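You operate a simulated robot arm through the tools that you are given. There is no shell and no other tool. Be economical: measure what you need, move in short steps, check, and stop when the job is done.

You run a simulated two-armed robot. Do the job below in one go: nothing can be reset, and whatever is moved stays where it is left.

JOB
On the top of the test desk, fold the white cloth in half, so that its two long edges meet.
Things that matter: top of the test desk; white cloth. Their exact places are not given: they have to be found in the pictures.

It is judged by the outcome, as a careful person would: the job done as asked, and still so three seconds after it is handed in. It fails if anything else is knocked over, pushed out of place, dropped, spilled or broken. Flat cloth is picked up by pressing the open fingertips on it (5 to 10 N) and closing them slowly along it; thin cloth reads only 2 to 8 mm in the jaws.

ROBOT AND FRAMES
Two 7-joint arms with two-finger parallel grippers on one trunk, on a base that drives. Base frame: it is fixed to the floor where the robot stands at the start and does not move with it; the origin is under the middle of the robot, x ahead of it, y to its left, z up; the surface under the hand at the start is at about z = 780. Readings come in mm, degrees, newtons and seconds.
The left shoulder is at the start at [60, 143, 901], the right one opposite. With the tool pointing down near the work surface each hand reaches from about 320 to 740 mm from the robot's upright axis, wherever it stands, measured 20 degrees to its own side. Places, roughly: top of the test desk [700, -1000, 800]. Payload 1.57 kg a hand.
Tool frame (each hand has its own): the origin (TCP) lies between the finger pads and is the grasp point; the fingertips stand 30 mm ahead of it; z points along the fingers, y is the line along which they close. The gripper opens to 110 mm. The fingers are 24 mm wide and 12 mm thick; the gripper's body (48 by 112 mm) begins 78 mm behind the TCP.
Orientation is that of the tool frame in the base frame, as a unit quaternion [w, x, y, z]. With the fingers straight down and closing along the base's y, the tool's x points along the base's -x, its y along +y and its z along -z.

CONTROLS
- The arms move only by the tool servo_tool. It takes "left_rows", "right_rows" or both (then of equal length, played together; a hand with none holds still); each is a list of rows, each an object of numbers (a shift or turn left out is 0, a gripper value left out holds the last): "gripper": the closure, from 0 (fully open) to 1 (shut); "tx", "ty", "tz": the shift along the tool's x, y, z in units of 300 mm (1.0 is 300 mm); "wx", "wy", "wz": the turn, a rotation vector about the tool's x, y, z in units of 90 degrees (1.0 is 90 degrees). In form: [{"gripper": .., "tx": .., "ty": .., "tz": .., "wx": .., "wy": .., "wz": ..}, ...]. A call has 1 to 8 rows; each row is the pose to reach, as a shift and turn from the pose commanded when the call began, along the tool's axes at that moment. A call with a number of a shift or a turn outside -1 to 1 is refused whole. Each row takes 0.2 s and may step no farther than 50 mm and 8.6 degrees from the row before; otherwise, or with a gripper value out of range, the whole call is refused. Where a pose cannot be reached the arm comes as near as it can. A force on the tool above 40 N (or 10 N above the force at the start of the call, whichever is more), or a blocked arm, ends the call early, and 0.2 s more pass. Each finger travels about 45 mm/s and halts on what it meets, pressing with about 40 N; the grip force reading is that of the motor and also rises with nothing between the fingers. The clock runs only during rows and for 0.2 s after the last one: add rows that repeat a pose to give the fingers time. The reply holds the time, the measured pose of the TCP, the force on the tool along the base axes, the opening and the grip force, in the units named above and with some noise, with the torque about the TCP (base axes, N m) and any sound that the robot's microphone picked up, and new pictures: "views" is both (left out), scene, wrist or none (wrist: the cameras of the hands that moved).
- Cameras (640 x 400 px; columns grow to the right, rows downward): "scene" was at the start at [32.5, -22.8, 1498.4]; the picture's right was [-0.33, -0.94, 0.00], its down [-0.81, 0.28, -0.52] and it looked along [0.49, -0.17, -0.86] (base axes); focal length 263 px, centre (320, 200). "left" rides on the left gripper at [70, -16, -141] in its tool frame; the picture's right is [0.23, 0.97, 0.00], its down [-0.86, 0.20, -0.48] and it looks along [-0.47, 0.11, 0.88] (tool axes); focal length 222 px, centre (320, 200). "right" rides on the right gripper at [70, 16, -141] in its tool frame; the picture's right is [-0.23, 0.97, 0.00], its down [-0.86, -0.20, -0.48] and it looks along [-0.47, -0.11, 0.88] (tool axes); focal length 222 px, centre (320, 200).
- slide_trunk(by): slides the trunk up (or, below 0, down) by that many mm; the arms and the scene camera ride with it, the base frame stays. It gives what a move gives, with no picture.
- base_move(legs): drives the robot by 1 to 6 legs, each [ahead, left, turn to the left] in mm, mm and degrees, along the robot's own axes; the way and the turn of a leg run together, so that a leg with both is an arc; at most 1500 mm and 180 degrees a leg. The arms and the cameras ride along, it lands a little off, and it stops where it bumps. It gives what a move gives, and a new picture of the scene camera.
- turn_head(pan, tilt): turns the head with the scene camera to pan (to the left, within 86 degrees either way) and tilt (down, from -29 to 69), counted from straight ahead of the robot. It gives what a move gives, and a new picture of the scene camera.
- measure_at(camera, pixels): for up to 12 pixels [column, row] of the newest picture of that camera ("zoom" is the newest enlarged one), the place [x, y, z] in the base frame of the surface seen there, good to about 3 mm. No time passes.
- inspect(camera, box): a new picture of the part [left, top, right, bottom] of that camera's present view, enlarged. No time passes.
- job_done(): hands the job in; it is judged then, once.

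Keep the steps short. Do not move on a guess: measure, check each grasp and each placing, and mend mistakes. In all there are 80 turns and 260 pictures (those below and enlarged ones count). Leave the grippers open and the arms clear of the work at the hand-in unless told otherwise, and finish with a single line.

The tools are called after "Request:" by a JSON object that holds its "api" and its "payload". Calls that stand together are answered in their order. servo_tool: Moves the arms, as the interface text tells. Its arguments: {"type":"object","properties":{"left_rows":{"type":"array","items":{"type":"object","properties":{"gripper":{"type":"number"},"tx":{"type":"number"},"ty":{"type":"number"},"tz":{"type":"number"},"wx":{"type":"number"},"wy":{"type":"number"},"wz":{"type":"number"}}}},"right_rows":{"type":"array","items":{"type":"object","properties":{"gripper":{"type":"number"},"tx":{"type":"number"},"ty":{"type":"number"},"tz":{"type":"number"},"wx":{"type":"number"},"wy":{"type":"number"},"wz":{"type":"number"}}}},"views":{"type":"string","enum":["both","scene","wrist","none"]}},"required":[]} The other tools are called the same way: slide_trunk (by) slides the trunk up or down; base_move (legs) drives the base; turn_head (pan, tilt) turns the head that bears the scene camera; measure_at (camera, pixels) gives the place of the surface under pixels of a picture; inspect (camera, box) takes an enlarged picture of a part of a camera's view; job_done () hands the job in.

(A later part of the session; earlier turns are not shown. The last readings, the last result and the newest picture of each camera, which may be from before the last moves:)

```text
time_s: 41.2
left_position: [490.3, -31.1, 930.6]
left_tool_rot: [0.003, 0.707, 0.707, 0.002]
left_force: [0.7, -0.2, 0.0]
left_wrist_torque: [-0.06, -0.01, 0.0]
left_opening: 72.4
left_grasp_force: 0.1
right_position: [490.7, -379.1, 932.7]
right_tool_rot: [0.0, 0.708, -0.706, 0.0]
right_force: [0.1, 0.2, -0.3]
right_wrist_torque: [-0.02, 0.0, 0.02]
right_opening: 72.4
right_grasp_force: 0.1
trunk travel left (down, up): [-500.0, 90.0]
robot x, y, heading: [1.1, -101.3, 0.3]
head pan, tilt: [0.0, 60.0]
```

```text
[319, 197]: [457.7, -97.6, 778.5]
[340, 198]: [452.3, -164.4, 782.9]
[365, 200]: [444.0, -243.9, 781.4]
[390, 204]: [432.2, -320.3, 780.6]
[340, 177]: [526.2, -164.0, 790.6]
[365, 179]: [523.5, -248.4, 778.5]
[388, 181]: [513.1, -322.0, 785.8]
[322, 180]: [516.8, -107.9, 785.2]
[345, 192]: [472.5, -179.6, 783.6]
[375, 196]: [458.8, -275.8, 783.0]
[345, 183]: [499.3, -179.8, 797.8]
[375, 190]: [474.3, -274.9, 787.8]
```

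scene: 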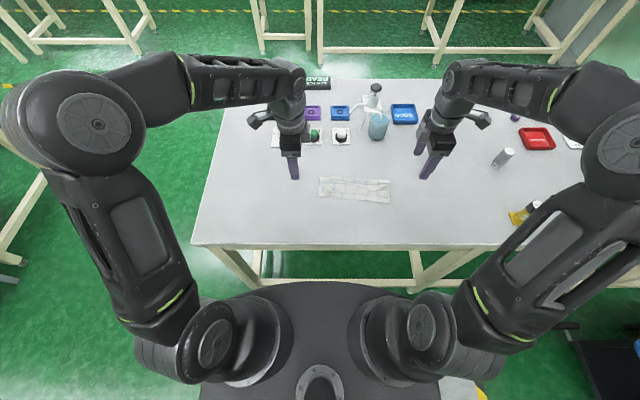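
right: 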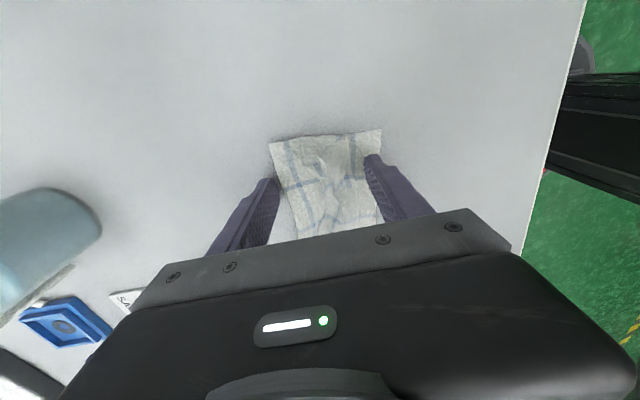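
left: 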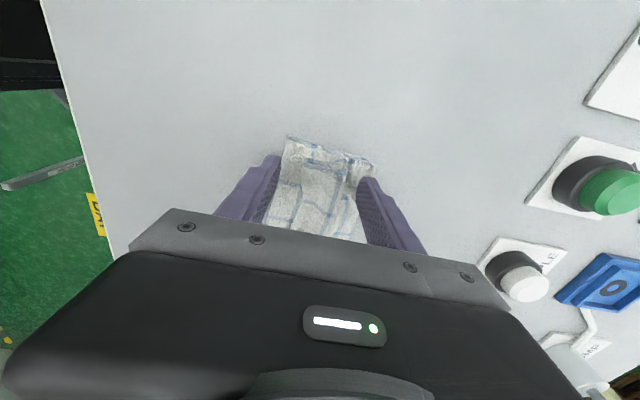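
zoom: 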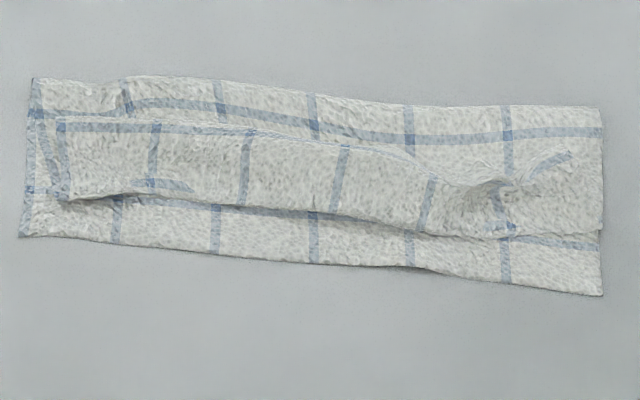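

The layout after spreading is nearly right: after unrolling, the top edge should land within a few mm of the near edge. Next I'll unroll the flap by sweeping closed fingertips in −x from behind its free edge. I'll position both hands above with fingers closed.

Request:
{"api": "servo_tool", "payload": {"left_rows": [{"gripper": 1.0, "tx": -0.1, "ty": 0.05}, {"tx": -0.2, "ty": 0.103}, {"tx": -0.3, "ty": 0.103}, {"tx": -0.347, "ty": 0.103, "tz": 0.08}, {"tx": -0.347, "ty": 0.103, "tz": 0.2}, {"tx": -0.347, "ty": 0.103, "tz": 0.3}, {"tx": -0.347, "ty": 0.103, "tz": 0.3}], "right_rows": [{"gripper": 1.0, "tx": -0.1, "ty": -0.01}, {"tx": -0.2, "ty": -0.018}, {"tx": -0.3, "ty": -0.018}, {"tx": -0.363, "ty": -0.018, "tz": 0.08}, {"tx": -0.363, "ty": -0.018, "tz": 0.2}, {"tx": -0.363, "ty": -0.018, "tz": 0.308}, {"tx": -0.363, "ty": -0.018, "tz": 0.308}], "views": "wrist"}}

Request:
{"api": "inspect", "payload": {"camera": "left", "box": [220, 90, 380, 230]}}

Request:
{"api": "inspect", "payload": {"camera": "right", "box": [260, 90, 420, 230]}}

```text
time_s: 42.8
left_position: [520.6, -133.9, 839.8]
left_tool_rot: [0.003, 0.707, 0.707, 0.002]
left_force: [0.4, -0.5, -0.2]
left_wrist_torque: [0.02, -0.01, -0.01]
left_opening: 0.0
left_grasp_force: 21.6
right_position: [495.0, -268.7, 837.9]
right_tool_rot: [-0.001, -0.707, 0.707, 0.001]
right_force: [-0.6, -0.4, -0.2]
right_wrist_torque: [-0.01, 0.03, -0.02]
right_opening: 0.0
right_grasp_force: 21.9
trunk travel left (down, up): [-500.0, 90.0]
robot x, y, heading: [2.5, -99.5, 0.1]
head pan, tilt: [0.0, 60.0]
```

right: 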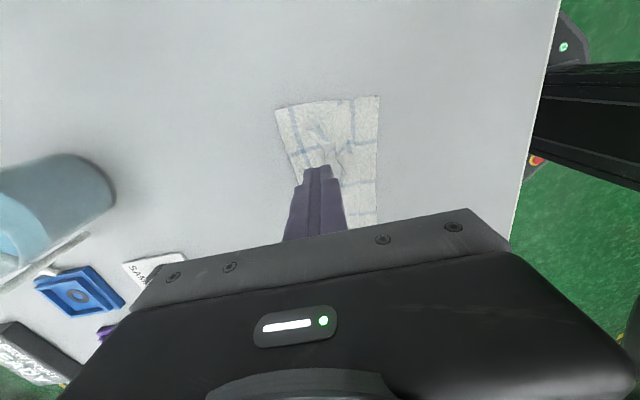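
left: 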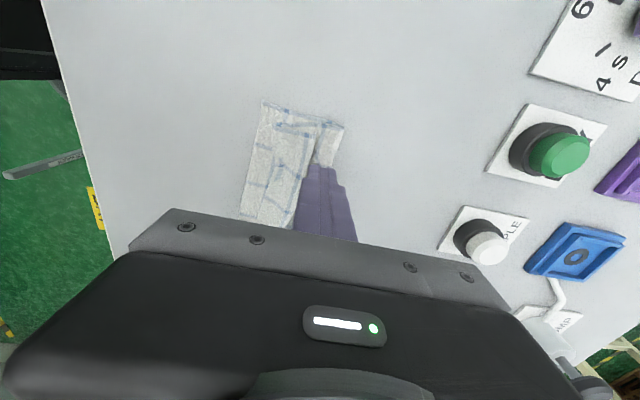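

```text
2.86 times, centred on (300, 160) of left
```

zoom: 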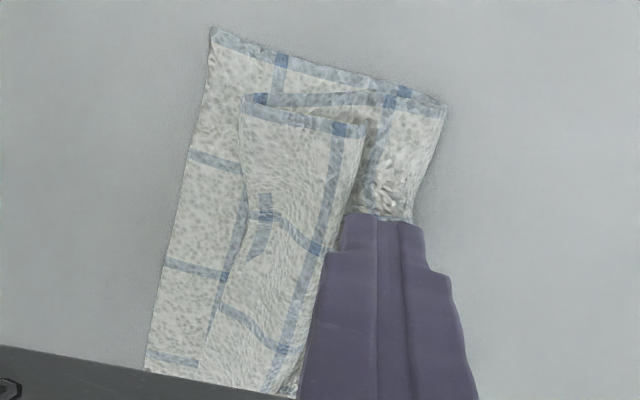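

```text
2.86 times, centred on (340, 160) of right
```

zoom: 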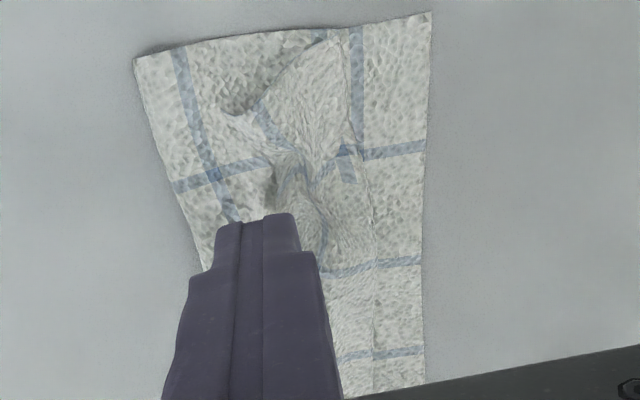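

The finger blocks stand just behind the flap edge. I'll lower to just above the body layer and sweep the first 25 mm in −x.

Request:
{"api": "servo_tool", "payload": {"left_rows": [{"tz": 0.05}, {"tz": 0.082}, {"tz": 0.082, "ty": -0.02}, {"tz": 0.082, "ty": -0.05}, {"tz": 0.082, "ty": -0.085}, {"tz": 0.082, "ty": -0.085}], "right_rows": [{"tz": 0.05}, {"tz": 0.076}, {"tz": 0.076, "ty": 0.02}, {"tz": 0.076, "ty": 0.05}, {"tz": 0.076, "ty": 0.085}, {"tz": 0.076, "ty": 0.085}], "views": "wrist"}}

Request:
{"api": "inspect", "payload": {"camera": "left", "box": [240, 90, 400, 230]}}

Request:
{"api": "inspect", "payload": {"camera": "right", "box": [240, 90, 400, 230]}}

```text
time_s: 44.2
left_position: [495.0, -134.9, 814.8]
left_tool_rot: [0.003, 0.707, 0.707, 0.003]
left_force: [0.7, -0.4, 0.7]
left_wrist_torque: [0.0, 0.0, -0.02]
left_opening: 0.0
left_grasp_force: 20.7
right_position: [470.9, -269.9, 815.5]
right_tool_rot: [-0.001, -0.707, 0.707, 0.001]
right_force: [-0.5, -0.3, 0.5]
right_wrist_torque: [-0.02, -0.02, 0.04]
right_opening: 0.0
right_grasp_force: 20.7
trunk travel left (down, up): [-500.0, 90.0]
robot x, y, heading: [0.8, -100.6, -0.0]
head pan, tilt: [0.0, 60.0]
```

right: 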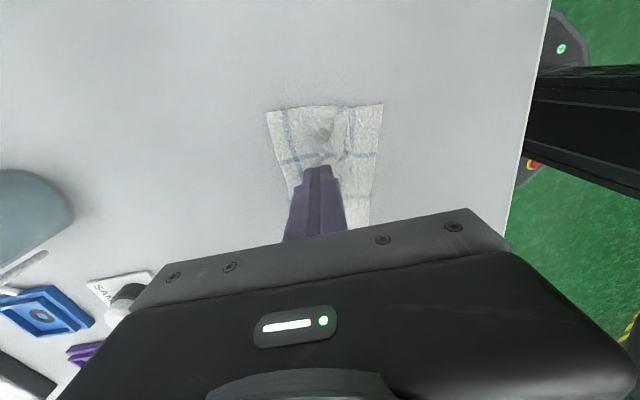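
left: 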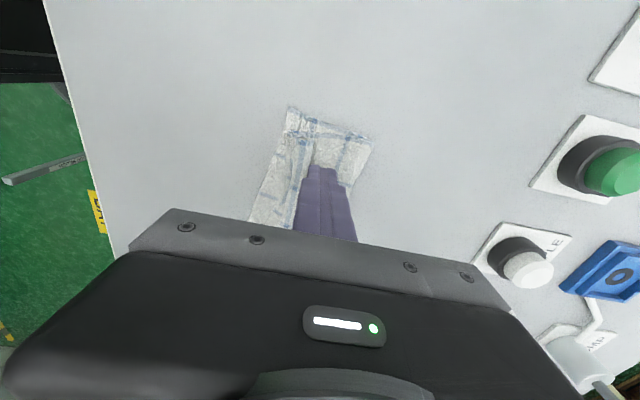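

```text
2.86 times, centred on (320, 160) of left
```

zoom: 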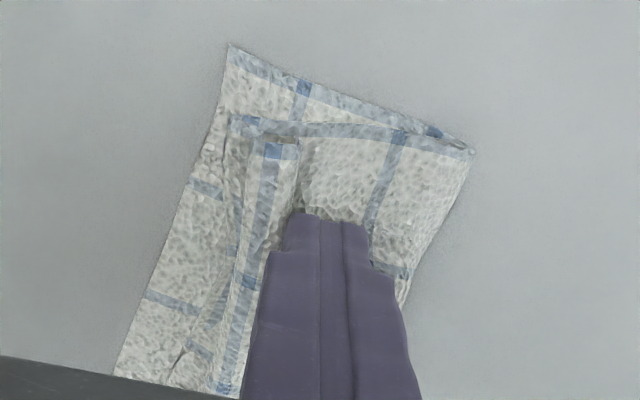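

```text
2.86 times, centred on (320, 160) of right
```

zoom: 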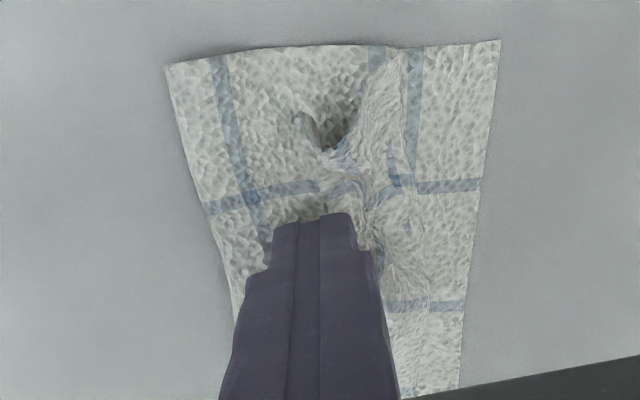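

The flap is being pushed up and over cleanly. I'll continue another 28 mm.

Request:
{"api": "servo_tool", "payload": {"left_rows": [{"ty": -0.02}, {"ty": -0.045}, {"ty": -0.07}, {"ty": -0.095}, {"ty": -0.095}], "right_rows": [{"ty": 0.02}, {"ty": 0.045}, {"ty": 0.07}, {"ty": 0.095}, {"ty": 0.095}], "views": "wrist"}}

Request:
{"api": "inspect", "payload": {"camera": "left", "box": [240, 90, 400, 230]}}

Request:
{"api": "inspect", "payload": {"camera": "right", "box": [240, 90, 400, 230]}}

Request:
{"api": "inspect", "payload": {"camera": "scene", "box": [315, 172, 395, 212]}}

```text
time_s: 45.4
left_position: [465.3, -135.3, 814.0]
left_tool_rot: [0.002, 0.707, 0.707, 0.003]
left_force: [0.5, -0.2, 0.2]
left_wrist_torque: [-0.01, -0.02, -0.05]
left_opening: 0.0
left_grasp_force: 20.9
right_position: [441.1, -271.2, 817.1]
right_tool_rot: [-0.001, -0.707, 0.707, 0.001]
right_force: [0.6, -0.1, 1.1]
right_wrist_torque: [-0.04, -0.01, 0.0]
right_opening: 0.0
right_grasp_force: 21.4
trunk travel left (down, up): [-500.0, 90.0]
robot x, y, heading: [-4.4, -97.7, 0.1]
head pan, tilt: [0.0, 60.0]
```

right: 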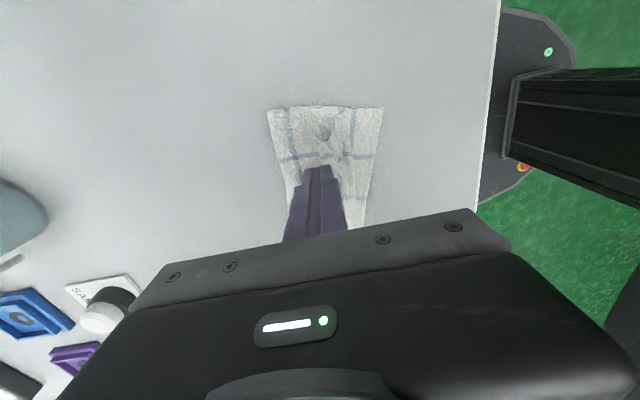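
left: 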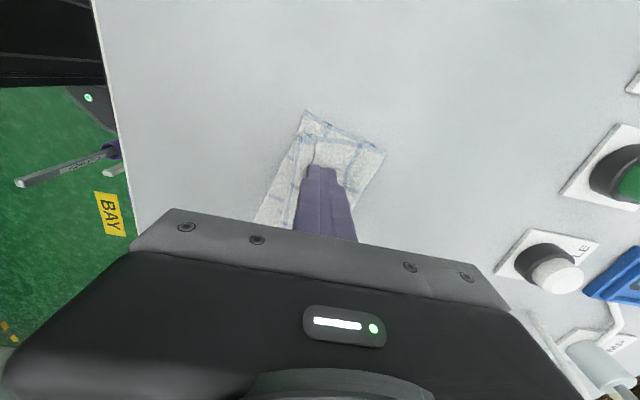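

```text
2.86 times, centred on (320, 160) of left
```

zoom: 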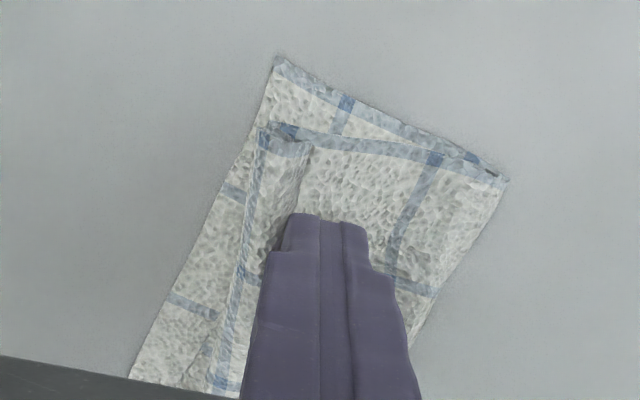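

```text
2.86 times, centred on (320, 160) of right
```

zoom: 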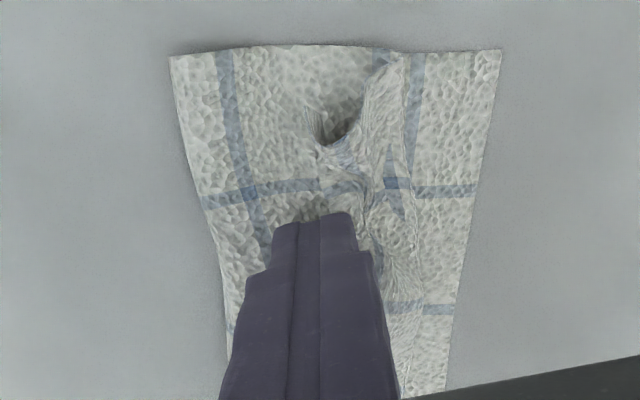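

```text
8.00 times, centred on (355, 192) of scene
```

zoom: 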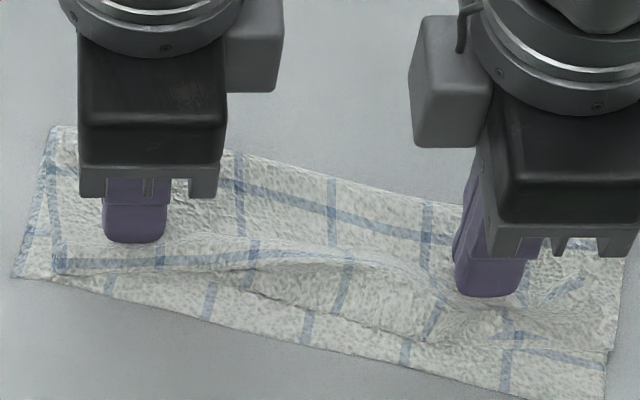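

The whole stack slid instead of unrolling further, so it needs pinning. The far finger of each hand will pin the two layers behind the flap, and the near finger then pushes the flap over by opening. First I'll tilt slightly and press.

Request:
{"api": "servo_tool", "payload": {"left_rows": [{"wx": 0.02}, {"wx": 0.02, "tz": 0.004}, {"wx": 0.02, "tz": 0.008}, {"wx": 0.02, "tz": 0.008}], "right_rows": [{"wx": -0.013}, {"wx": -0.013, "tz": 0.004}, {"wx": -0.013, "tz": 0.01}, {"wx": -0.013, "tz": 0.01}], "views": "none"}}

```text
time_s: 46.4
left_position: [466.1, -135.3, 813.2]
left_tool_rot: [-0.007, 0.707, 0.707, -0.009]
left_force: [-0.5, -0.5, 0.3]
left_wrist_torque: [0.0, 0.03, 0.01]
left_opening: 0.3
left_grasp_force: 21.4
right_position: [439.8, -270.7, 812.6]
right_tool_rot: [0.007, 0.707, -0.707, -0.007]
right_force: [0.0, 0.2, -0.2]
right_wrist_torque: [0.05, 0.0, 0.0]
right_opening: 0.1
right_grasp_force: 21.2
trunk travel left (down, up): [-500.0, 90.0]
robot x, y, heading: [-0.9, -100.9, 0.3]
head pan, tilt: [0.0, 60.0]
```

Request:
{"api": "servo_tool", "payload": {"left_rows": [{"tz": 0.003}, {"tz": 0.006}, {"tz": 0.006}], "right_rows": [{"tz": 0.003}, {"tz": 0.006}, {"tz": 0.006}], "views": "wrist"}}

```text
time_s: 47.2
left_position: [465.9, -134.8, 811.8]
left_tool_rot: [-0.007, 0.707, 0.707, -0.009]
left_force: [0.7, -0.6, 8.9]
left_wrist_torque: [0.06, 0.02, -0.01]
left_opening: 0.0
left_grasp_force: 21.1
right_position: [441.0, -270.1, 812.8]
right_tool_rot: [0.007, 0.707, -0.707, -0.008]
right_force: [0.2, 0.9, 6.0]
right_wrist_torque: [-0.01, 0.04, -0.03]
right_opening: 0.1
right_grasp_force: 21.5
trunk travel left (down, up): [-500.0, 90.0]
robot x, y, heading: [-2.3, -101.2, 0.0]
head pan, tilt: [0.0, 60.0]
```

right: 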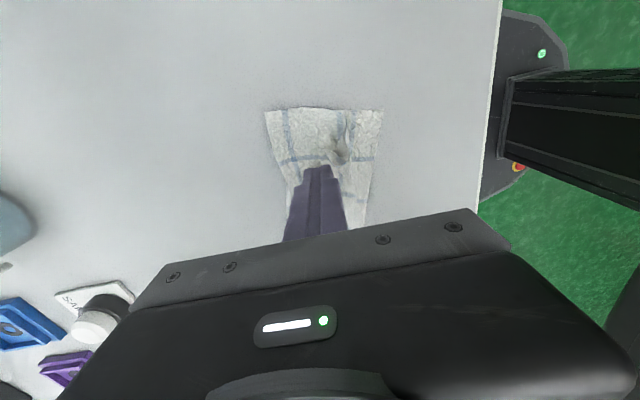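
left: 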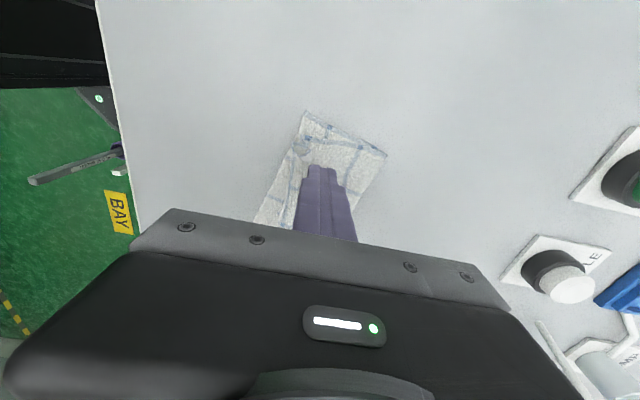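

Both press at 9 N and 6 N. Next I'll open 60 mm while shifting the hands −30 mm, so the far fingers stay in place and the near fingers push the flap over.

Request:
{"api": "servo_tool", "payload": {"left_rows": [{"gripper": 0.93, "ty": -0.0125}, {"gripper": 0.865, "ty": -0.025}, {"gripper": 0.797, "ty": -0.0375}, {"gripper": 0.73, "ty": -0.05}, {"gripper": 0.66, "ty": -0.0625}, {"gripper": 0.59, "ty": -0.075}, {"gripper": 0.52, "ty": -0.0875}, {"gripper": 0.455, "ty": -0.1}], "right_rows": [{"gripper": 0.93, "ty": 0.0125}, {"gripper": 0.865, "ty": 0.025}, {"gripper": 0.797, "ty": 0.0375}, {"gripper": 0.73, "ty": 0.05}, {"gripper": 0.66, "ty": 0.0625}, {"gripper": 0.59, "ty": 0.075}, {"gripper": 0.52, "ty": 0.0875}, {"gripper": 0.455, "ty": 0.1}], "views": "wrist"}}

Request:
{"api": "inspect", "payload": {"camera": "left", "box": [240, 90, 400, 230]}}

Request:
{"api": "inspect", "payload": {"camera": "right", "box": [240, 90, 400, 230]}}

Request:
{"api": "inspect", "payload": {"camera": "scene", "box": [315, 180, 395, 220]}}

```text
time_s: 49.0
left_position: [435.6, -134.8, 811.2]
left_tool_rot: [-0.007, 0.708, 0.706, -0.008]
left_force: [-3.0, -0.3, 20.6]
left_wrist_torque: [0.13, -0.69, -0.01]
left_opening: 56.7
left_grasp_force: 0.1
right_position: [410.6, -269.7, 813.4]
right_tool_rot: [0.009, 0.707, -0.707, -0.007]
right_force: [-0.4, -0.8, 0.7]
right_wrist_torque: [0.03, 0.0, 0.02]
right_opening: 60.1
right_grasp_force: 0.1
trunk travel left (down, up): [-500.0, 90.0]
robot x, y, heading: [-2.0, -101.2, 0.2]
head pan, tilt: [0.0, 60.0]
```

right: 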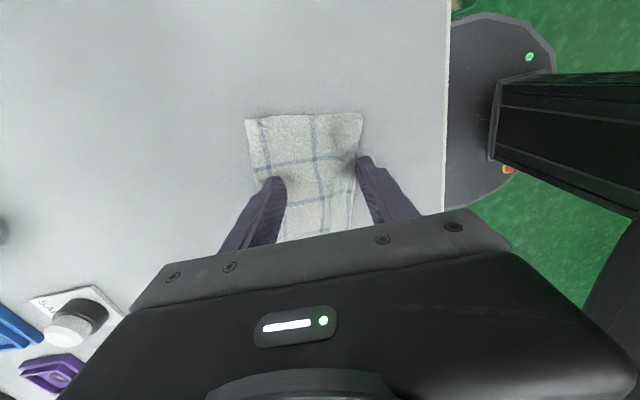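
left: 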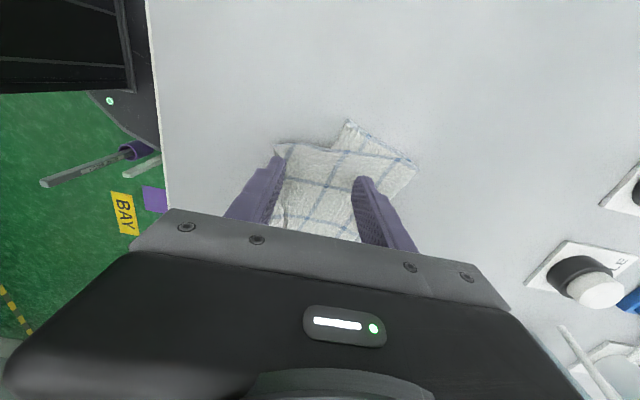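

```text
2.86 times, centred on (320, 160) of left
```

zoom: 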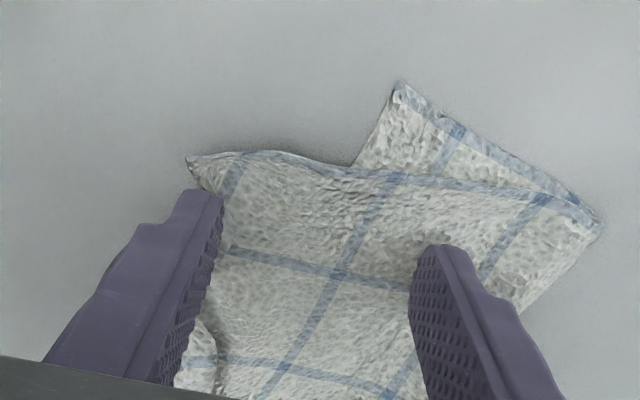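

```text
2.86 times, centred on (320, 160) of right
```

zoom: 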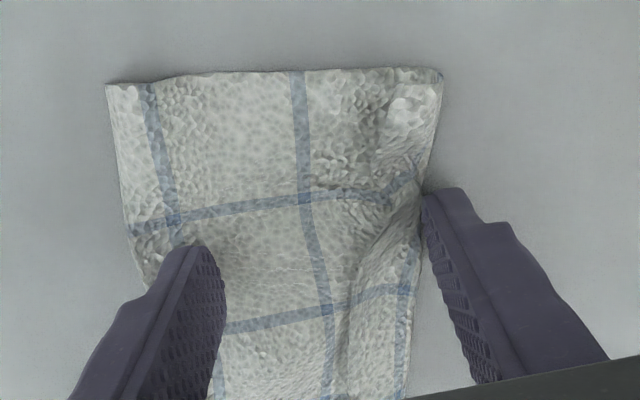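

```text
8.00 times, centred on (355, 200) of scene
```

zoom: 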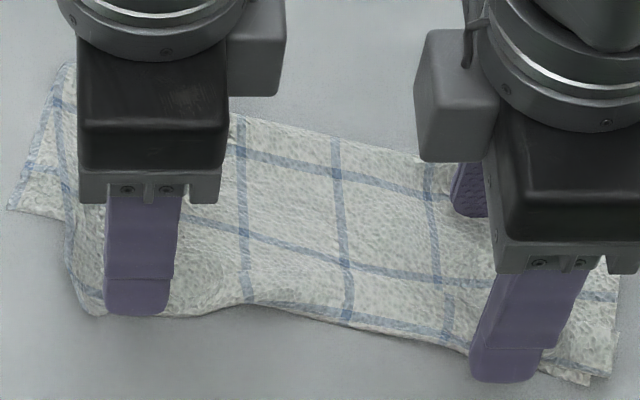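

The flap unrolled. The left corner now overshoots. I'll lift carefully and look from clear.

Request:
{"api": "servo_tool", "payload": {"left_rows": [{"tz": -0.05}, {"tz": -0.15}, {"tx": 0.1, "tz": -0.25}, {"tx": 0.2, "tz": -0.35}, {"tx": 0.3, "tz": -0.4}], "right_rows": [{"tz": -0.05}, {"tz": -0.15}, {"tx": 0.1, "tz": -0.25}, {"tx": 0.2, "tz": -0.35}, {"tx": 0.3, "tz": -0.4}], "views": "scene"}}

Request:
{"api": "inspect", "payload": {"camera": "scene", "box": [315, 180, 395, 220]}}

Request:
{"api": "measure_at", "payload": {"camera": "zoom", "pixels": [[8, 208], [65, 65], [90, 312], [240, 300], [350, 325], [470, 350], [590, 380], [240, 115], [430, 150], [620, 210], [620, 330], [600, 375]]}}

```text
time_s: 50.2
left_position: [437.6, -45.0, 930.2]
left_tool_rot: [-0.009, 0.708, 0.706, -0.009]
left_force: [-0.3, -0.3, -0.4]
left_wrist_torque: [-0.02, 0.0, -0.01]
left_opening: 59.7
left_grasp_force: 0.1
right_position: [413.0, -363.2, 932.5]
right_tool_rot: [0.008, 0.708, -0.706, -0.008]
right_force: [-0.5, -0.2, -0.2]
right_wrist_torque: [-0.01, 0.01, 0.0]
right_opening: 60.0
right_grasp_force: 0.1
trunk travel left (down, up): [-500.0, 90.0]
robot x, y, heading: [0.4, -101.3, 0.4]
head pan, tilt: [0.0, 60.0]
```

scene: 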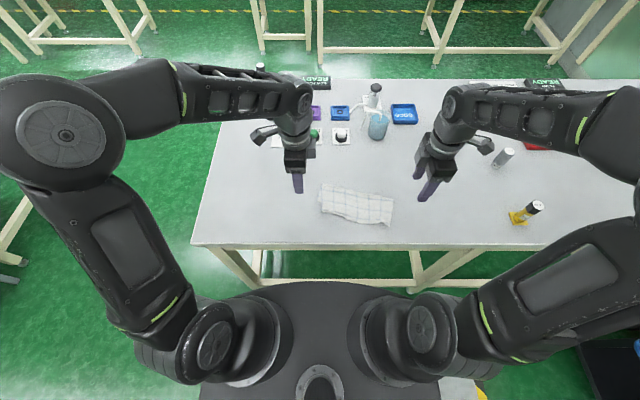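

```text
8.00 times, centred on (355, 200) of scene
```

zoom: 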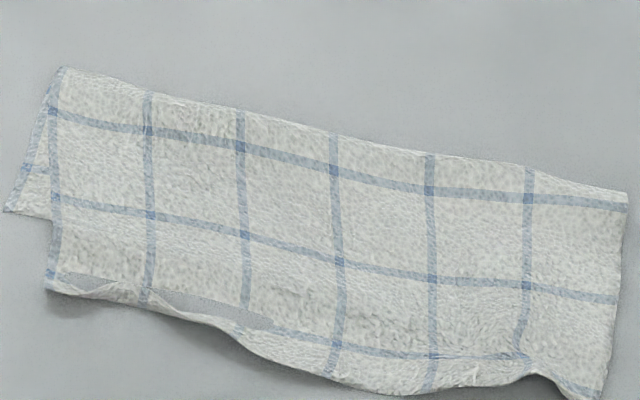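

```text
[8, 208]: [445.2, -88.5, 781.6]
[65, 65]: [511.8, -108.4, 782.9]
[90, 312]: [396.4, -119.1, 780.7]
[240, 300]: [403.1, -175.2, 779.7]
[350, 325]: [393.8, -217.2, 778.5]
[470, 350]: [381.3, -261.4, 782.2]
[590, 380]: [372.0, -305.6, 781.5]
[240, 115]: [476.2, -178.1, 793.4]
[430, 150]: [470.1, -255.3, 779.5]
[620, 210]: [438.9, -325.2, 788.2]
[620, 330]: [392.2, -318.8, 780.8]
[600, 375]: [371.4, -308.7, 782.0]
```

The cloth is folded, but the top layer overshoots the bottom on the left. I need to see the right end and the near side, so I'll look with the wrist cameras.

Request:
{"api": "servo_tool", "payload": {"left_rows": [{"gripper": 0.5}], "right_rows": [{"gripper": 0.5}], "views": "wrist"}}

Request:
{"api": "inspect", "payload": {"camera": "right", "box": [260, 100, 420, 240]}}

Request:
{"api": "inspect", "payload": {"camera": "left", "box": [240, 100, 400, 240]}}

Request:
{"api": "inspect", "payload": {"camera": "scene", "box": [360, 195, 400, 225]}}

```text
time_s: 50.6
left_position: [437.7, -45.3, 932.1]
left_tool_rot: [-0.009, 0.707, 0.707, -0.009]
left_force: [0.0, 0.3, 0.2]
left_wrist_torque: [0.0, 0.0, 0.02]
left_opening: 55.0
left_grasp_force: 0.1
right_position: [413.8, -361.4, 931.9]
right_tool_rot: [-0.008, -0.707, 0.708, 0.008]
right_force: [0.3, -0.6, 1.4]
right_wrist_torque: [-0.02, -0.02, 0.0]
right_opening: 55.0
right_grasp_force: 0.1
trunk travel left (down, up): [-500.0, 90.0]
robot x, y, heading: [-1.3, -101.9, 0.2]
head pan, tilt: [0.0, 60.0]
```

right: 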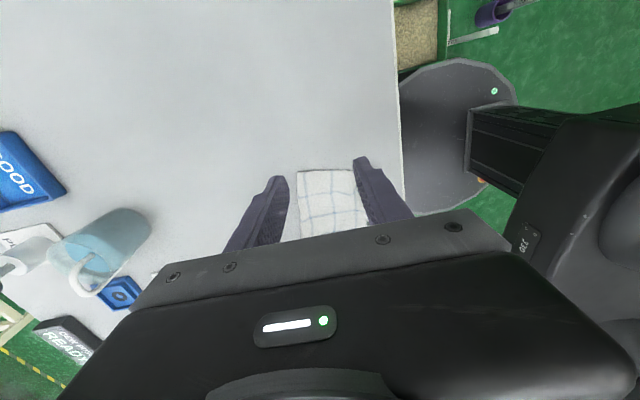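
left: 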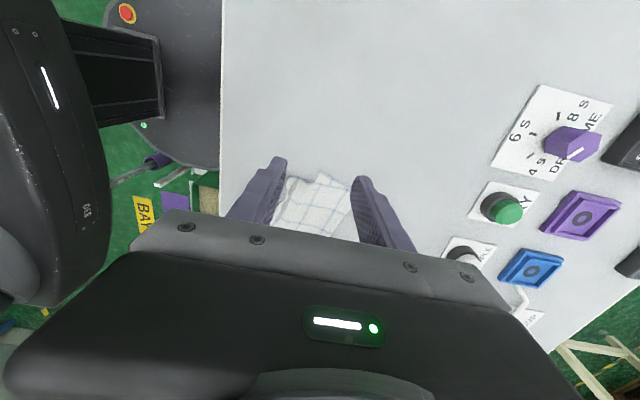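

```text
2.86 times, centred on (340, 170) of right
```

zoom: 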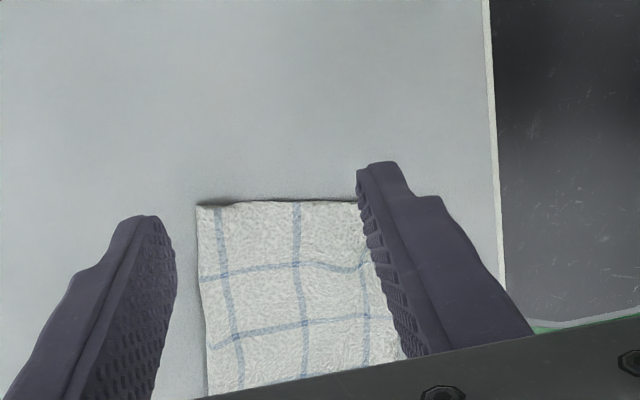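

```text
2.86 times, centred on (320, 170) of left
```

zoom: 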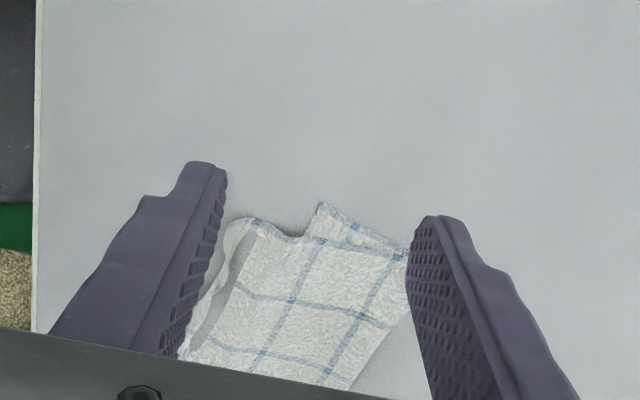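

```text
13.33 times, centred on (380, 210) of scene
```

zoom: 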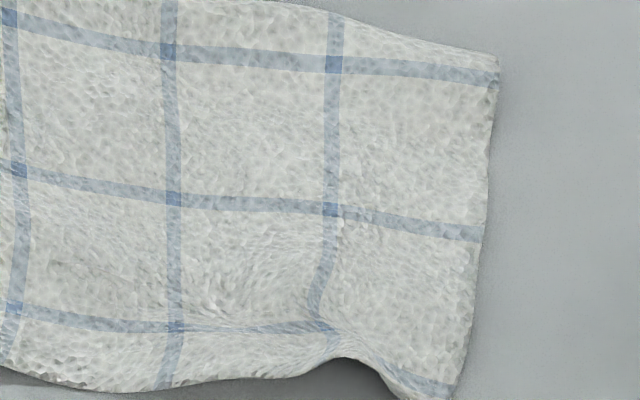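

I'll get a closer view of the near edge by placing the open hands above the two near corners.

Request:
{"api": "servo_tool", "payload": {"left_rows": [{"gripper": 0.0, "tx": -0.05, "ty": -0.05}, {"tx": -0.1, "ty": -0.1}, {"tx": -0.1, "ty": -0.1}, {"tx": -0.1, "ty": -0.1}], "right_rows": [{"gripper": 0.0, "tx": -0.05, "ty": 0.03}, {"tx": -0.1, "ty": 0.06}, {"tx": -0.1, "ty": 0.06}, {"tx": -0.1, "ty": 0.06}], "views": "wrist"}}

Request:
{"api": "inspect", "payload": {"camera": "left", "box": [240, 130, 400, 230]}}

Request:
{"api": "inspect", "payload": {"camera": "right", "box": [240, 130, 400, 230]}}

```text
time_s: 51.6
left_position: [408.7, -74.5, 932.0]
left_tool_rot: [-0.008, 0.708, 0.707, -0.009]
left_force: [-0.1, 0.0, 1.0]
left_wrist_torque: [-0.01, 0.01, 0.0]
left_opening: 110.1
left_grasp_force: 0.1
right_position: [395.6, -331.4, 932.6]
right_tool_rot: [-0.007, -0.707, 0.707, 0.008]
right_force: [0.3, 0.5, 0.3]
right_wrist_torque: [0.02, -0.05, 0.04]
right_opening: 110.2
right_grasp_force: 0.1
trunk travel left (down, up): [-500.0, 90.0]
robot x, y, heading: [-4.5, -100.4, 0.4]
head pan, tilt: [0.0, 60.0]
```

right: 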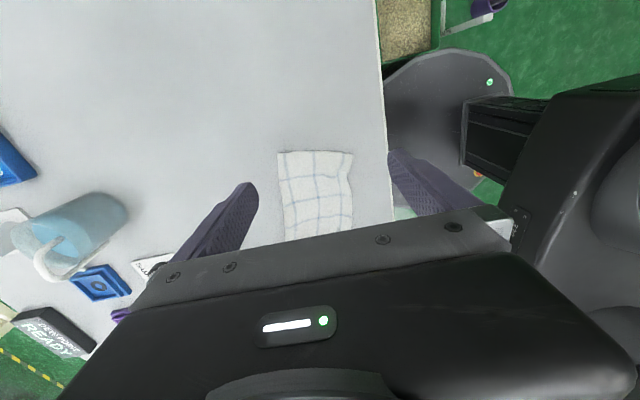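
left: 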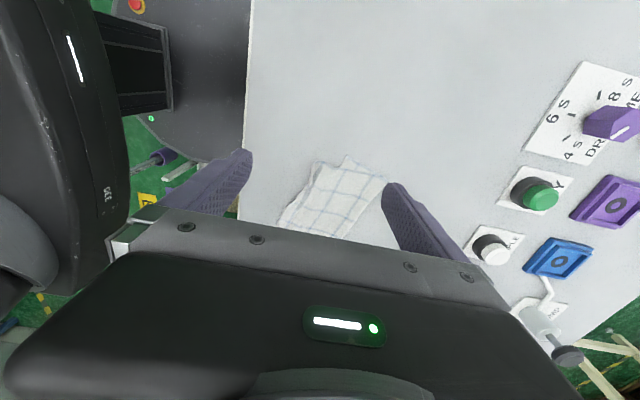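

```text
4.00 times, centred on (320, 180) of left
```

zoom: 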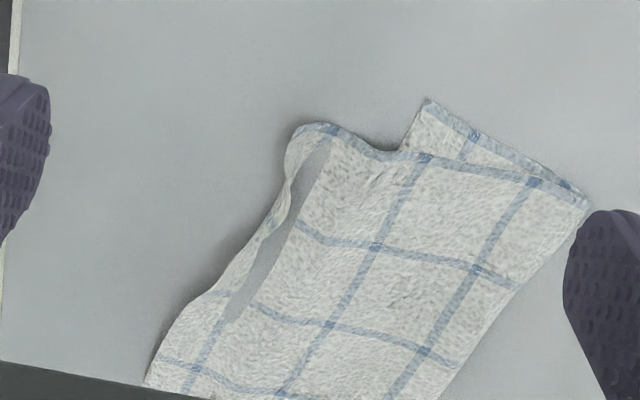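

```text
4.00 times, centred on (320, 180) of right
```

zoom: 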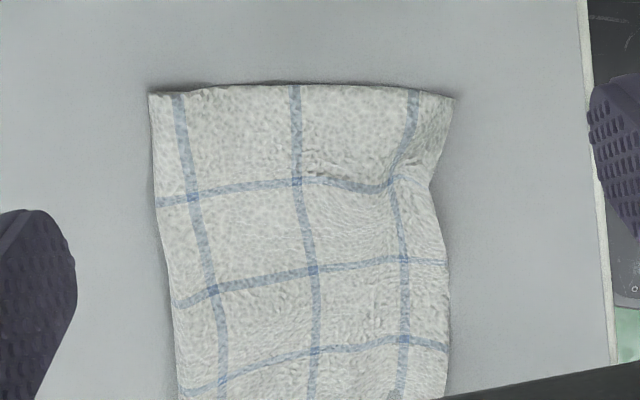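

The right side is matched to within about 8 mm, but the left top corner overshoots by about 40 mm, so the fold is skewed. I'll regrip only the top-left corner, whose edge already curls up, and swing it back. First I'll measure it.

Request:
{"api": "measure_at", "payload": {"camera": "left", "pixels": [[313, 163], [325, 162], [311, 176], [318, 176], [304, 191], [312, 191], [294, 205], [345, 158], [347, 155], [386, 179], [341, 168], [334, 190]]}}

Request:
{"api": "inspect", "payload": {"camera": "left", "box": [285, 145, 365, 215]}}

```text
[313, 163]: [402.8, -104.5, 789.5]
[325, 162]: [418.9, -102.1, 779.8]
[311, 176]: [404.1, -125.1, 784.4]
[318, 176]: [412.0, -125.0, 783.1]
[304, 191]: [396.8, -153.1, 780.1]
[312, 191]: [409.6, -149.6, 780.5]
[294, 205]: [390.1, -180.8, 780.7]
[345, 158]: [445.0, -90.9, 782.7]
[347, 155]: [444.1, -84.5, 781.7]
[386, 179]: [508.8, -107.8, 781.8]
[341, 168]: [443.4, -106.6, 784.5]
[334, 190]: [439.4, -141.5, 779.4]
```

```text
5.71 times, centred on (325, 180) of left
```

zoom: 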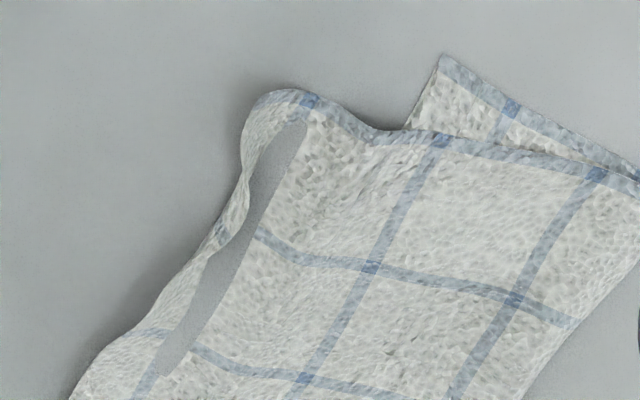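

I'll move the left hand over the curled corner at (408, −122), turn it 18° to match the edge, set a 28 mm opening and descend. I'll also clear the right hand away.

Request:
{"api": "servo_tool", "payload": {"left_rows": [{"gripper": 0.745, "tx": -0.08}, {"tx": -0.158, "wz": 0.07}, {"tx": -0.158, "wz": 0.14, "tz": 0.1}, {"tx": -0.158, "wz": 0.2, "tz": 0.2}, {"tx": -0.158, "wz": 0.2, "tz": 0.3}, {"tx": -0.158, "wz": 0.2, "tz": 0.36}, {"tx": -0.158, "wz": 0.2, "tz": 0.36}], "right_rows": [{"tx": 0.05}, {"tx": 0.1}, {"tx": 0.15}, {"tx": 0.2}, {"tx": 0.25}, {"tx": 0.25}, {"tx": 0.25}], "views": "wrist"}}

Request:
{"api": "inspect", "payload": {"camera": "left", "box": [240, 110, 400, 230]}}

```text
time_s: 53.2
left_position: [406.8, -124.5, 825.5]
left_tool_rot: [-0.007, 0.809, 0.588, -0.01]
left_force: [-0.3, -0.2, -0.4]
left_wrist_torque: [0.01, 0.0, 0.0]
left_opening: 28.3
left_grasp_force: 0.1
right_position: [395.4, -405.3, 932.6]
right_tool_rot: [0.007, 0.708, -0.707, -0.008]
right_force: [-0.1, -1.5, 0.3]
right_wrist_torque: [0.01, 0.0, -0.01]
right_opening: 109.9
right_grasp_force: 0.0
trunk travel left (down, up): [-500.0, 90.0]
robot x, y, heading: [-1.5, -98.7, 0.4]
head pan, tilt: [0.0, 60.0]
```

right: 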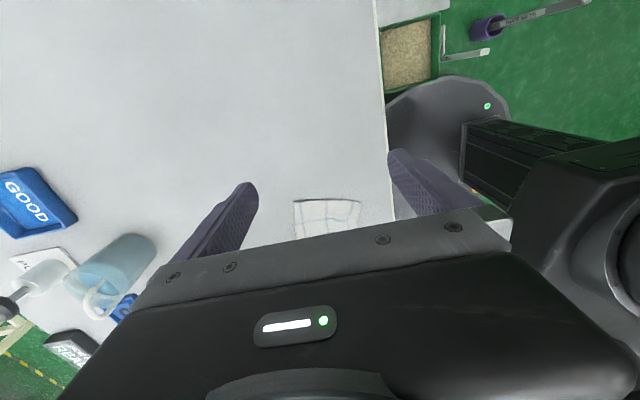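
left: 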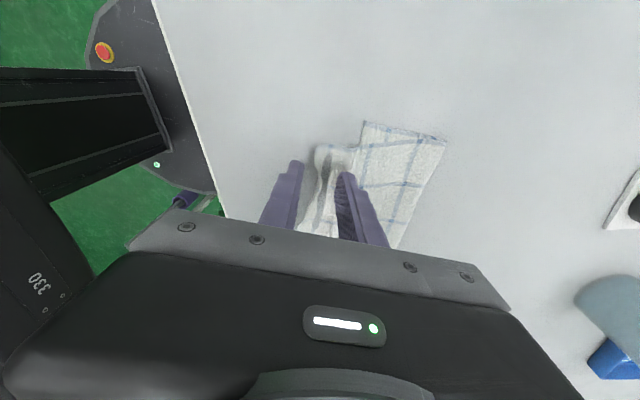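

```text
3.33 times, centred on (320, 170) of left
```

zoom: 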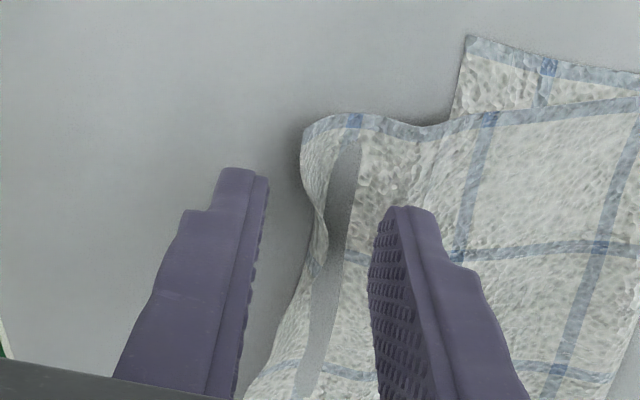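

The curled edge sits well between the fingers. I'll level the tilt and lower to touch.

Request:
{"api": "servo_tool", "payload": {"left_rows": [{"wx": -0.02, "tz": 0.03}, {"wx": -0.02, "tz": 0.045}, {"wx": -0.02, "tz": 0.05}, {"wx": -0.02, "tz": 0.05}], "views": "none"}}

```text
time_s: 54.2
left_position: [406.2, -123.6, 810.2]
left_tool_rot: [0.008, 0.809, 0.587, 0.0]
left_force: [1.8, 3.7, 15.2]
left_wrist_torque: [0.04, -0.37, 0.1]
left_opening: 27.8
left_grasp_force: 0.0
right_position: [395.8, -405.5, 933.6]
right_tool_rot: [0.009, 0.707, -0.707, -0.006]
right_force: [0.4, -0.4, 1.1]
right_wrist_torque: [0.01, 0.05, -0.03]
right_opening: 110.2
right_grasp_force: 0.2
trunk travel left (down, up): [-500.0, 90.0]
robot x, y, heading: [-0.2, -103.2, 0.1]
head pan, tilt: [0.0, 60.0]
```

It reads 15 N, mostly on the far finger. I'll ease a touch and close slowly.

Request:
{"api": "servo_tool", "payload": {"left_rows": [{"tz": -0.002, "gripper": 0.77}, {"tz": -0.002, "gripper": 0.8}, {"tz": -0.002, "gripper": 0.835}, {"tz": -0.002, "gripper": 0.87}, {"tz": -0.003, "gripper": 0.9}, {"tz": -0.003, "gripper": 0.94}, {"tz": -0.003, "gripper": 0.97}, {"tz": -0.003, "gripper": 1.0}], "views": "wrist"}}

Request:
{"api": "inspect", "payload": {"camera": "left", "box": [240, 110, 400, 230]}}

```text
time_s: 56.0
left_position: [405.8, -121.1, 811.0]
left_tool_rot: [0.007, 0.809, 0.588, -0.001]
left_force: [2.9, 1.2, 24.9]
left_wrist_torque: [0.12, -0.32, -0.06]
left_opening: 5.4
left_grasp_force: 24.7
right_position: [394.3, -405.5, 932.8]
right_tool_rot: [0.007, 0.707, -0.707, -0.007]
right_force: [-0.9, 0.5, 0.7]
right_wrist_torque: [0.01, -0.02, -0.01]
right_opening: 110.0
right_grasp_force: 0.1
trunk travel left (down, up): [-500.0, 90.0]
robot x, y, heading: [-6.0, -97.7, 0.0]
head pan, tilt: [0.0, 60.0]
```

left: 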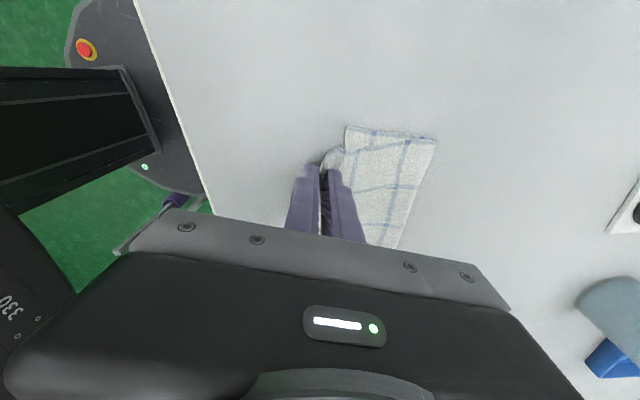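

```text
3.33 times, centred on (320, 170) of left
```

zoom: 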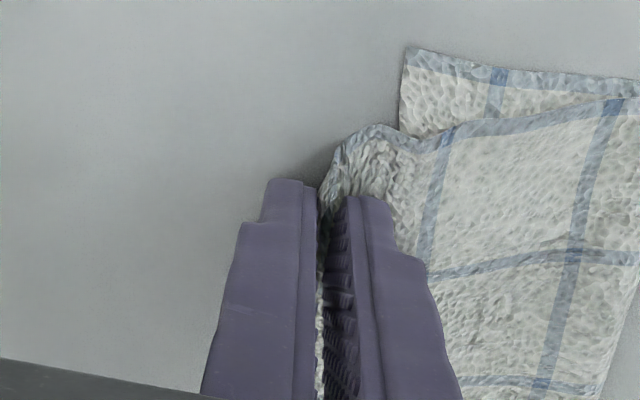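

It holds at 5.4 mm. I'll lift 35 mm and swing toward the crease by about 25 mm.

Request:
{"api": "servo_tool", "payload": {"left_rows": [{"tz": -0.05}, {"tz": -0.1, "ty": 0.02}, {"tz": -0.13, "ty": 0.05}, {"tz": -0.13, "ty": 0.083}, {"tz": -0.13, "ty": 0.083}], "views": "both"}}

Request:
{"api": "inspect", "payload": {"camera": "left", "box": [240, 110, 400, 230]}}

Request:
{"api": "inspect", "payload": {"camera": "scene", "box": [315, 180, 395, 220]}}

```text
time_s: 57.2
left_position: [429.3, -129.0, 849.8]
left_tool_rot: [0.006, 0.809, 0.588, -0.001]
left_force: [-0.3, -0.2, -0.4]
left_wrist_torque: [-0.01, -0.04, 0.0]
left_opening: 1.7
left_grasp_force: 23.0
right_position: [394.9, -405.9, 932.6]
right_tool_rot: [0.008, 0.707, -0.707, -0.008]
right_force: [-0.1, -0.1, 0.3]
right_wrist_torque: [0.01, -0.02, -0.01]
right_opening: 110.1
right_grasp_force: 0.2
trunk travel left (down, up): [-500.0, 90.0]
robot x, y, heading: [-2.8, -100.2, 0.2]
head pan, tilt: [0.0, 60.0]
```

scene: 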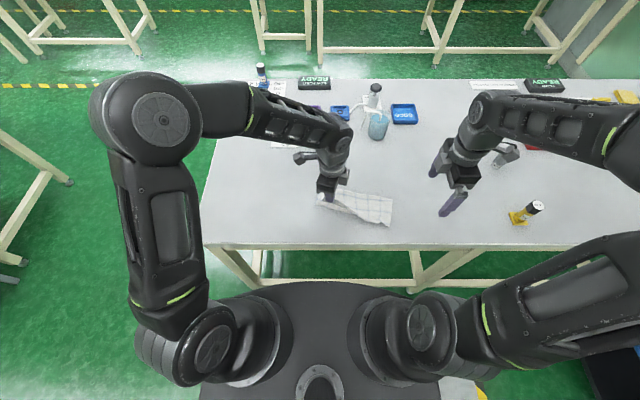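
left: 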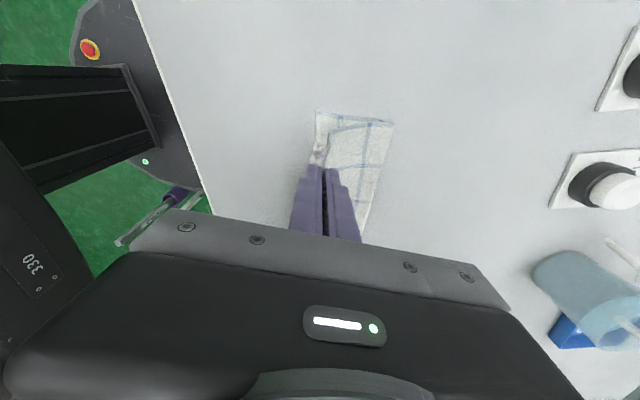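

```text
3.33 times, centred on (320, 170) of left
```

zoom: 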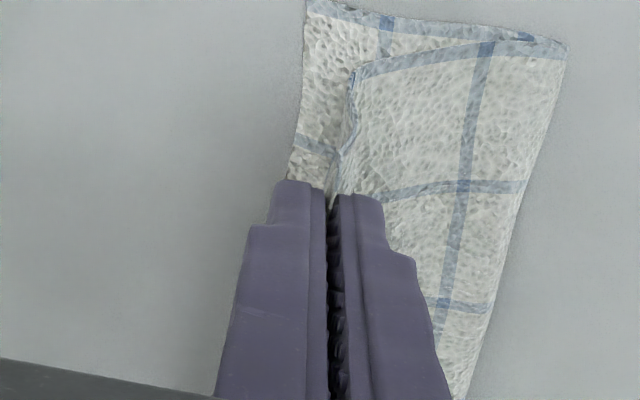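

```text
8.00 times, centred on (355, 200) of scene
```

zoom: 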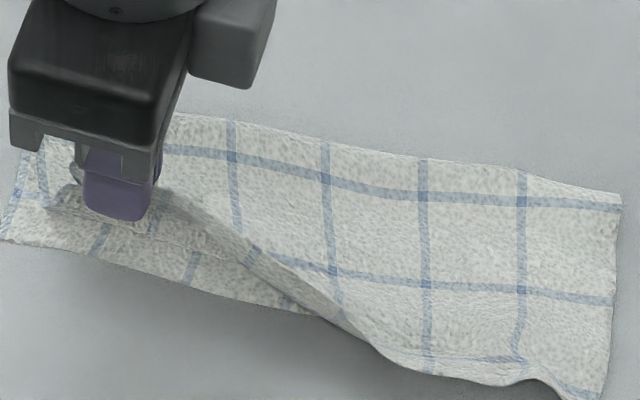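

The corner is lifted and the bottom layer's near edge is now visible. I'll measure it.

Request:
{"api": "measure_at", "payload": {"camera": "left", "pixels": [[316, 112], [313, 135], [309, 155], [330, 133], [327, 146], [391, 124], [372, 200], [368, 122]]}}

Request:
{"api": "measure_at", "payload": {"camera": "zoom", "pixels": [[5, 240], [100, 262], [200, 290], [310, 315], [60, 205], [175, 118], [250, 250], [370, 345], [620, 195], [600, 392]]}}

```text
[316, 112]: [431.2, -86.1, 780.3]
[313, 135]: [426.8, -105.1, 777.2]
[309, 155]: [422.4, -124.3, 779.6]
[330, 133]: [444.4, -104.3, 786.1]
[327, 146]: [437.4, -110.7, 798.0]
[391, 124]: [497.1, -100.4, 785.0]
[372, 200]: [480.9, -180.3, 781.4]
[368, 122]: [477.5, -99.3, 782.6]
```

```text
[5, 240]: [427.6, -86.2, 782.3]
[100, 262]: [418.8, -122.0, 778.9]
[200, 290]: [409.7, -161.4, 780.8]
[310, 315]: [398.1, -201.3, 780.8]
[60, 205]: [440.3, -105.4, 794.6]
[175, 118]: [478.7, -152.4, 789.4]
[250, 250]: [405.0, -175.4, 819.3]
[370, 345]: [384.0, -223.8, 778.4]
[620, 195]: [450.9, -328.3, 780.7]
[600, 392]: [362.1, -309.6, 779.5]
```

The bottom edge runs (431,−86) → (398,−201), heading for (365,−312), where the top's right corner already lies. I'll move the held corner to sit over the bottom-left corner, lower it and check.

Request:
{"api": "servo_tool", "payload": {"left_rows": [{"tx": 0.02, "ty": 0.01}, {"tx": 0.04, "ty": 0.02}, {"tx": 0.06, "ty": 0.03}, {"tx": 0.07, "ty": 0.03, "tz": 0.04}, {"tx": 0.07, "ty": 0.03, "tz": 0.08}, {"tx": 0.07, "ty": 0.03, "tz": 0.105}, {"tx": 0.07, "ty": 0.03, "tz": 0.105}], "views": "wrist"}}

Request:
{"api": "inspect", "payload": {"camera": "left", "box": [240, 110, 400, 230]}}

Request:
{"api": "inspect", "payload": {"camera": "scene", "box": [315, 180, 395, 220]}}

```text
time_s: 58.8
left_position: [445.4, -112.4, 818.6]
left_tool_rot: [0.006, 0.809, 0.588, -0.002]
left_force: [0.2, 1.0, 1.6]
left_wrist_torque: [-0.01, -0.01, 0.0]
left_opening: 1.8
left_grasp_force: 22.7
right_position: [395.5, -406.5, 932.5]
right_tool_rot: [0.008, 0.707, -0.707, -0.008]
right_force: [-0.2, 0.1, 0.8]
right_wrist_torque: [-0.04, 0.02, 0.04]
right_opening: 110.1
right_grasp_force: 0.0
trunk travel left (down, up): [-500.0, 90.0]
robot x, y, heading: [-1.7, -98.3, 0.5]
head pan, tilt: [0.0, 60.0]
```

left: 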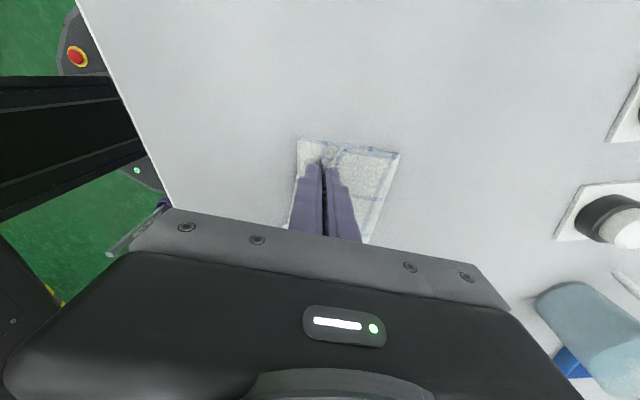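

```text
3.33 times, centred on (320, 170) of left
```

zoom: 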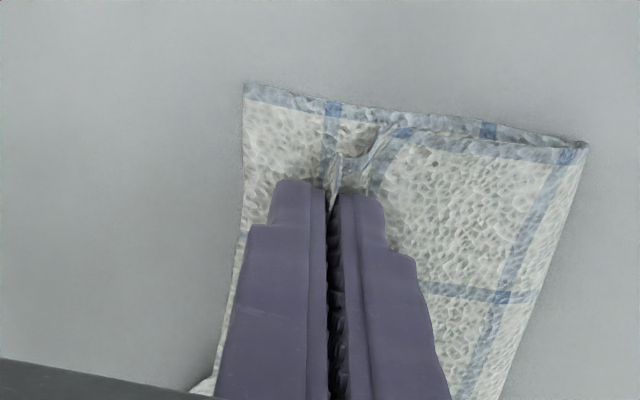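

```text
8.00 times, centred on (355, 200) of scene
```

zoom: 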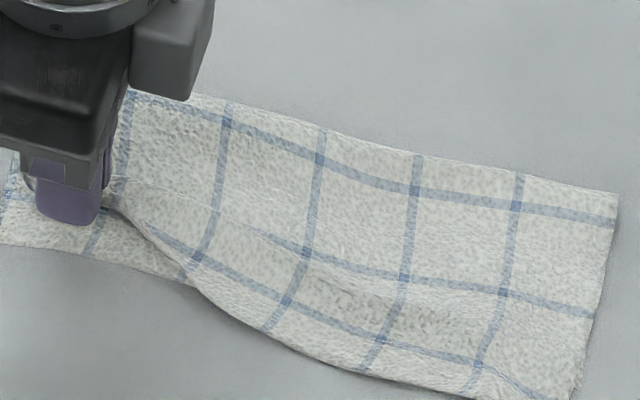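

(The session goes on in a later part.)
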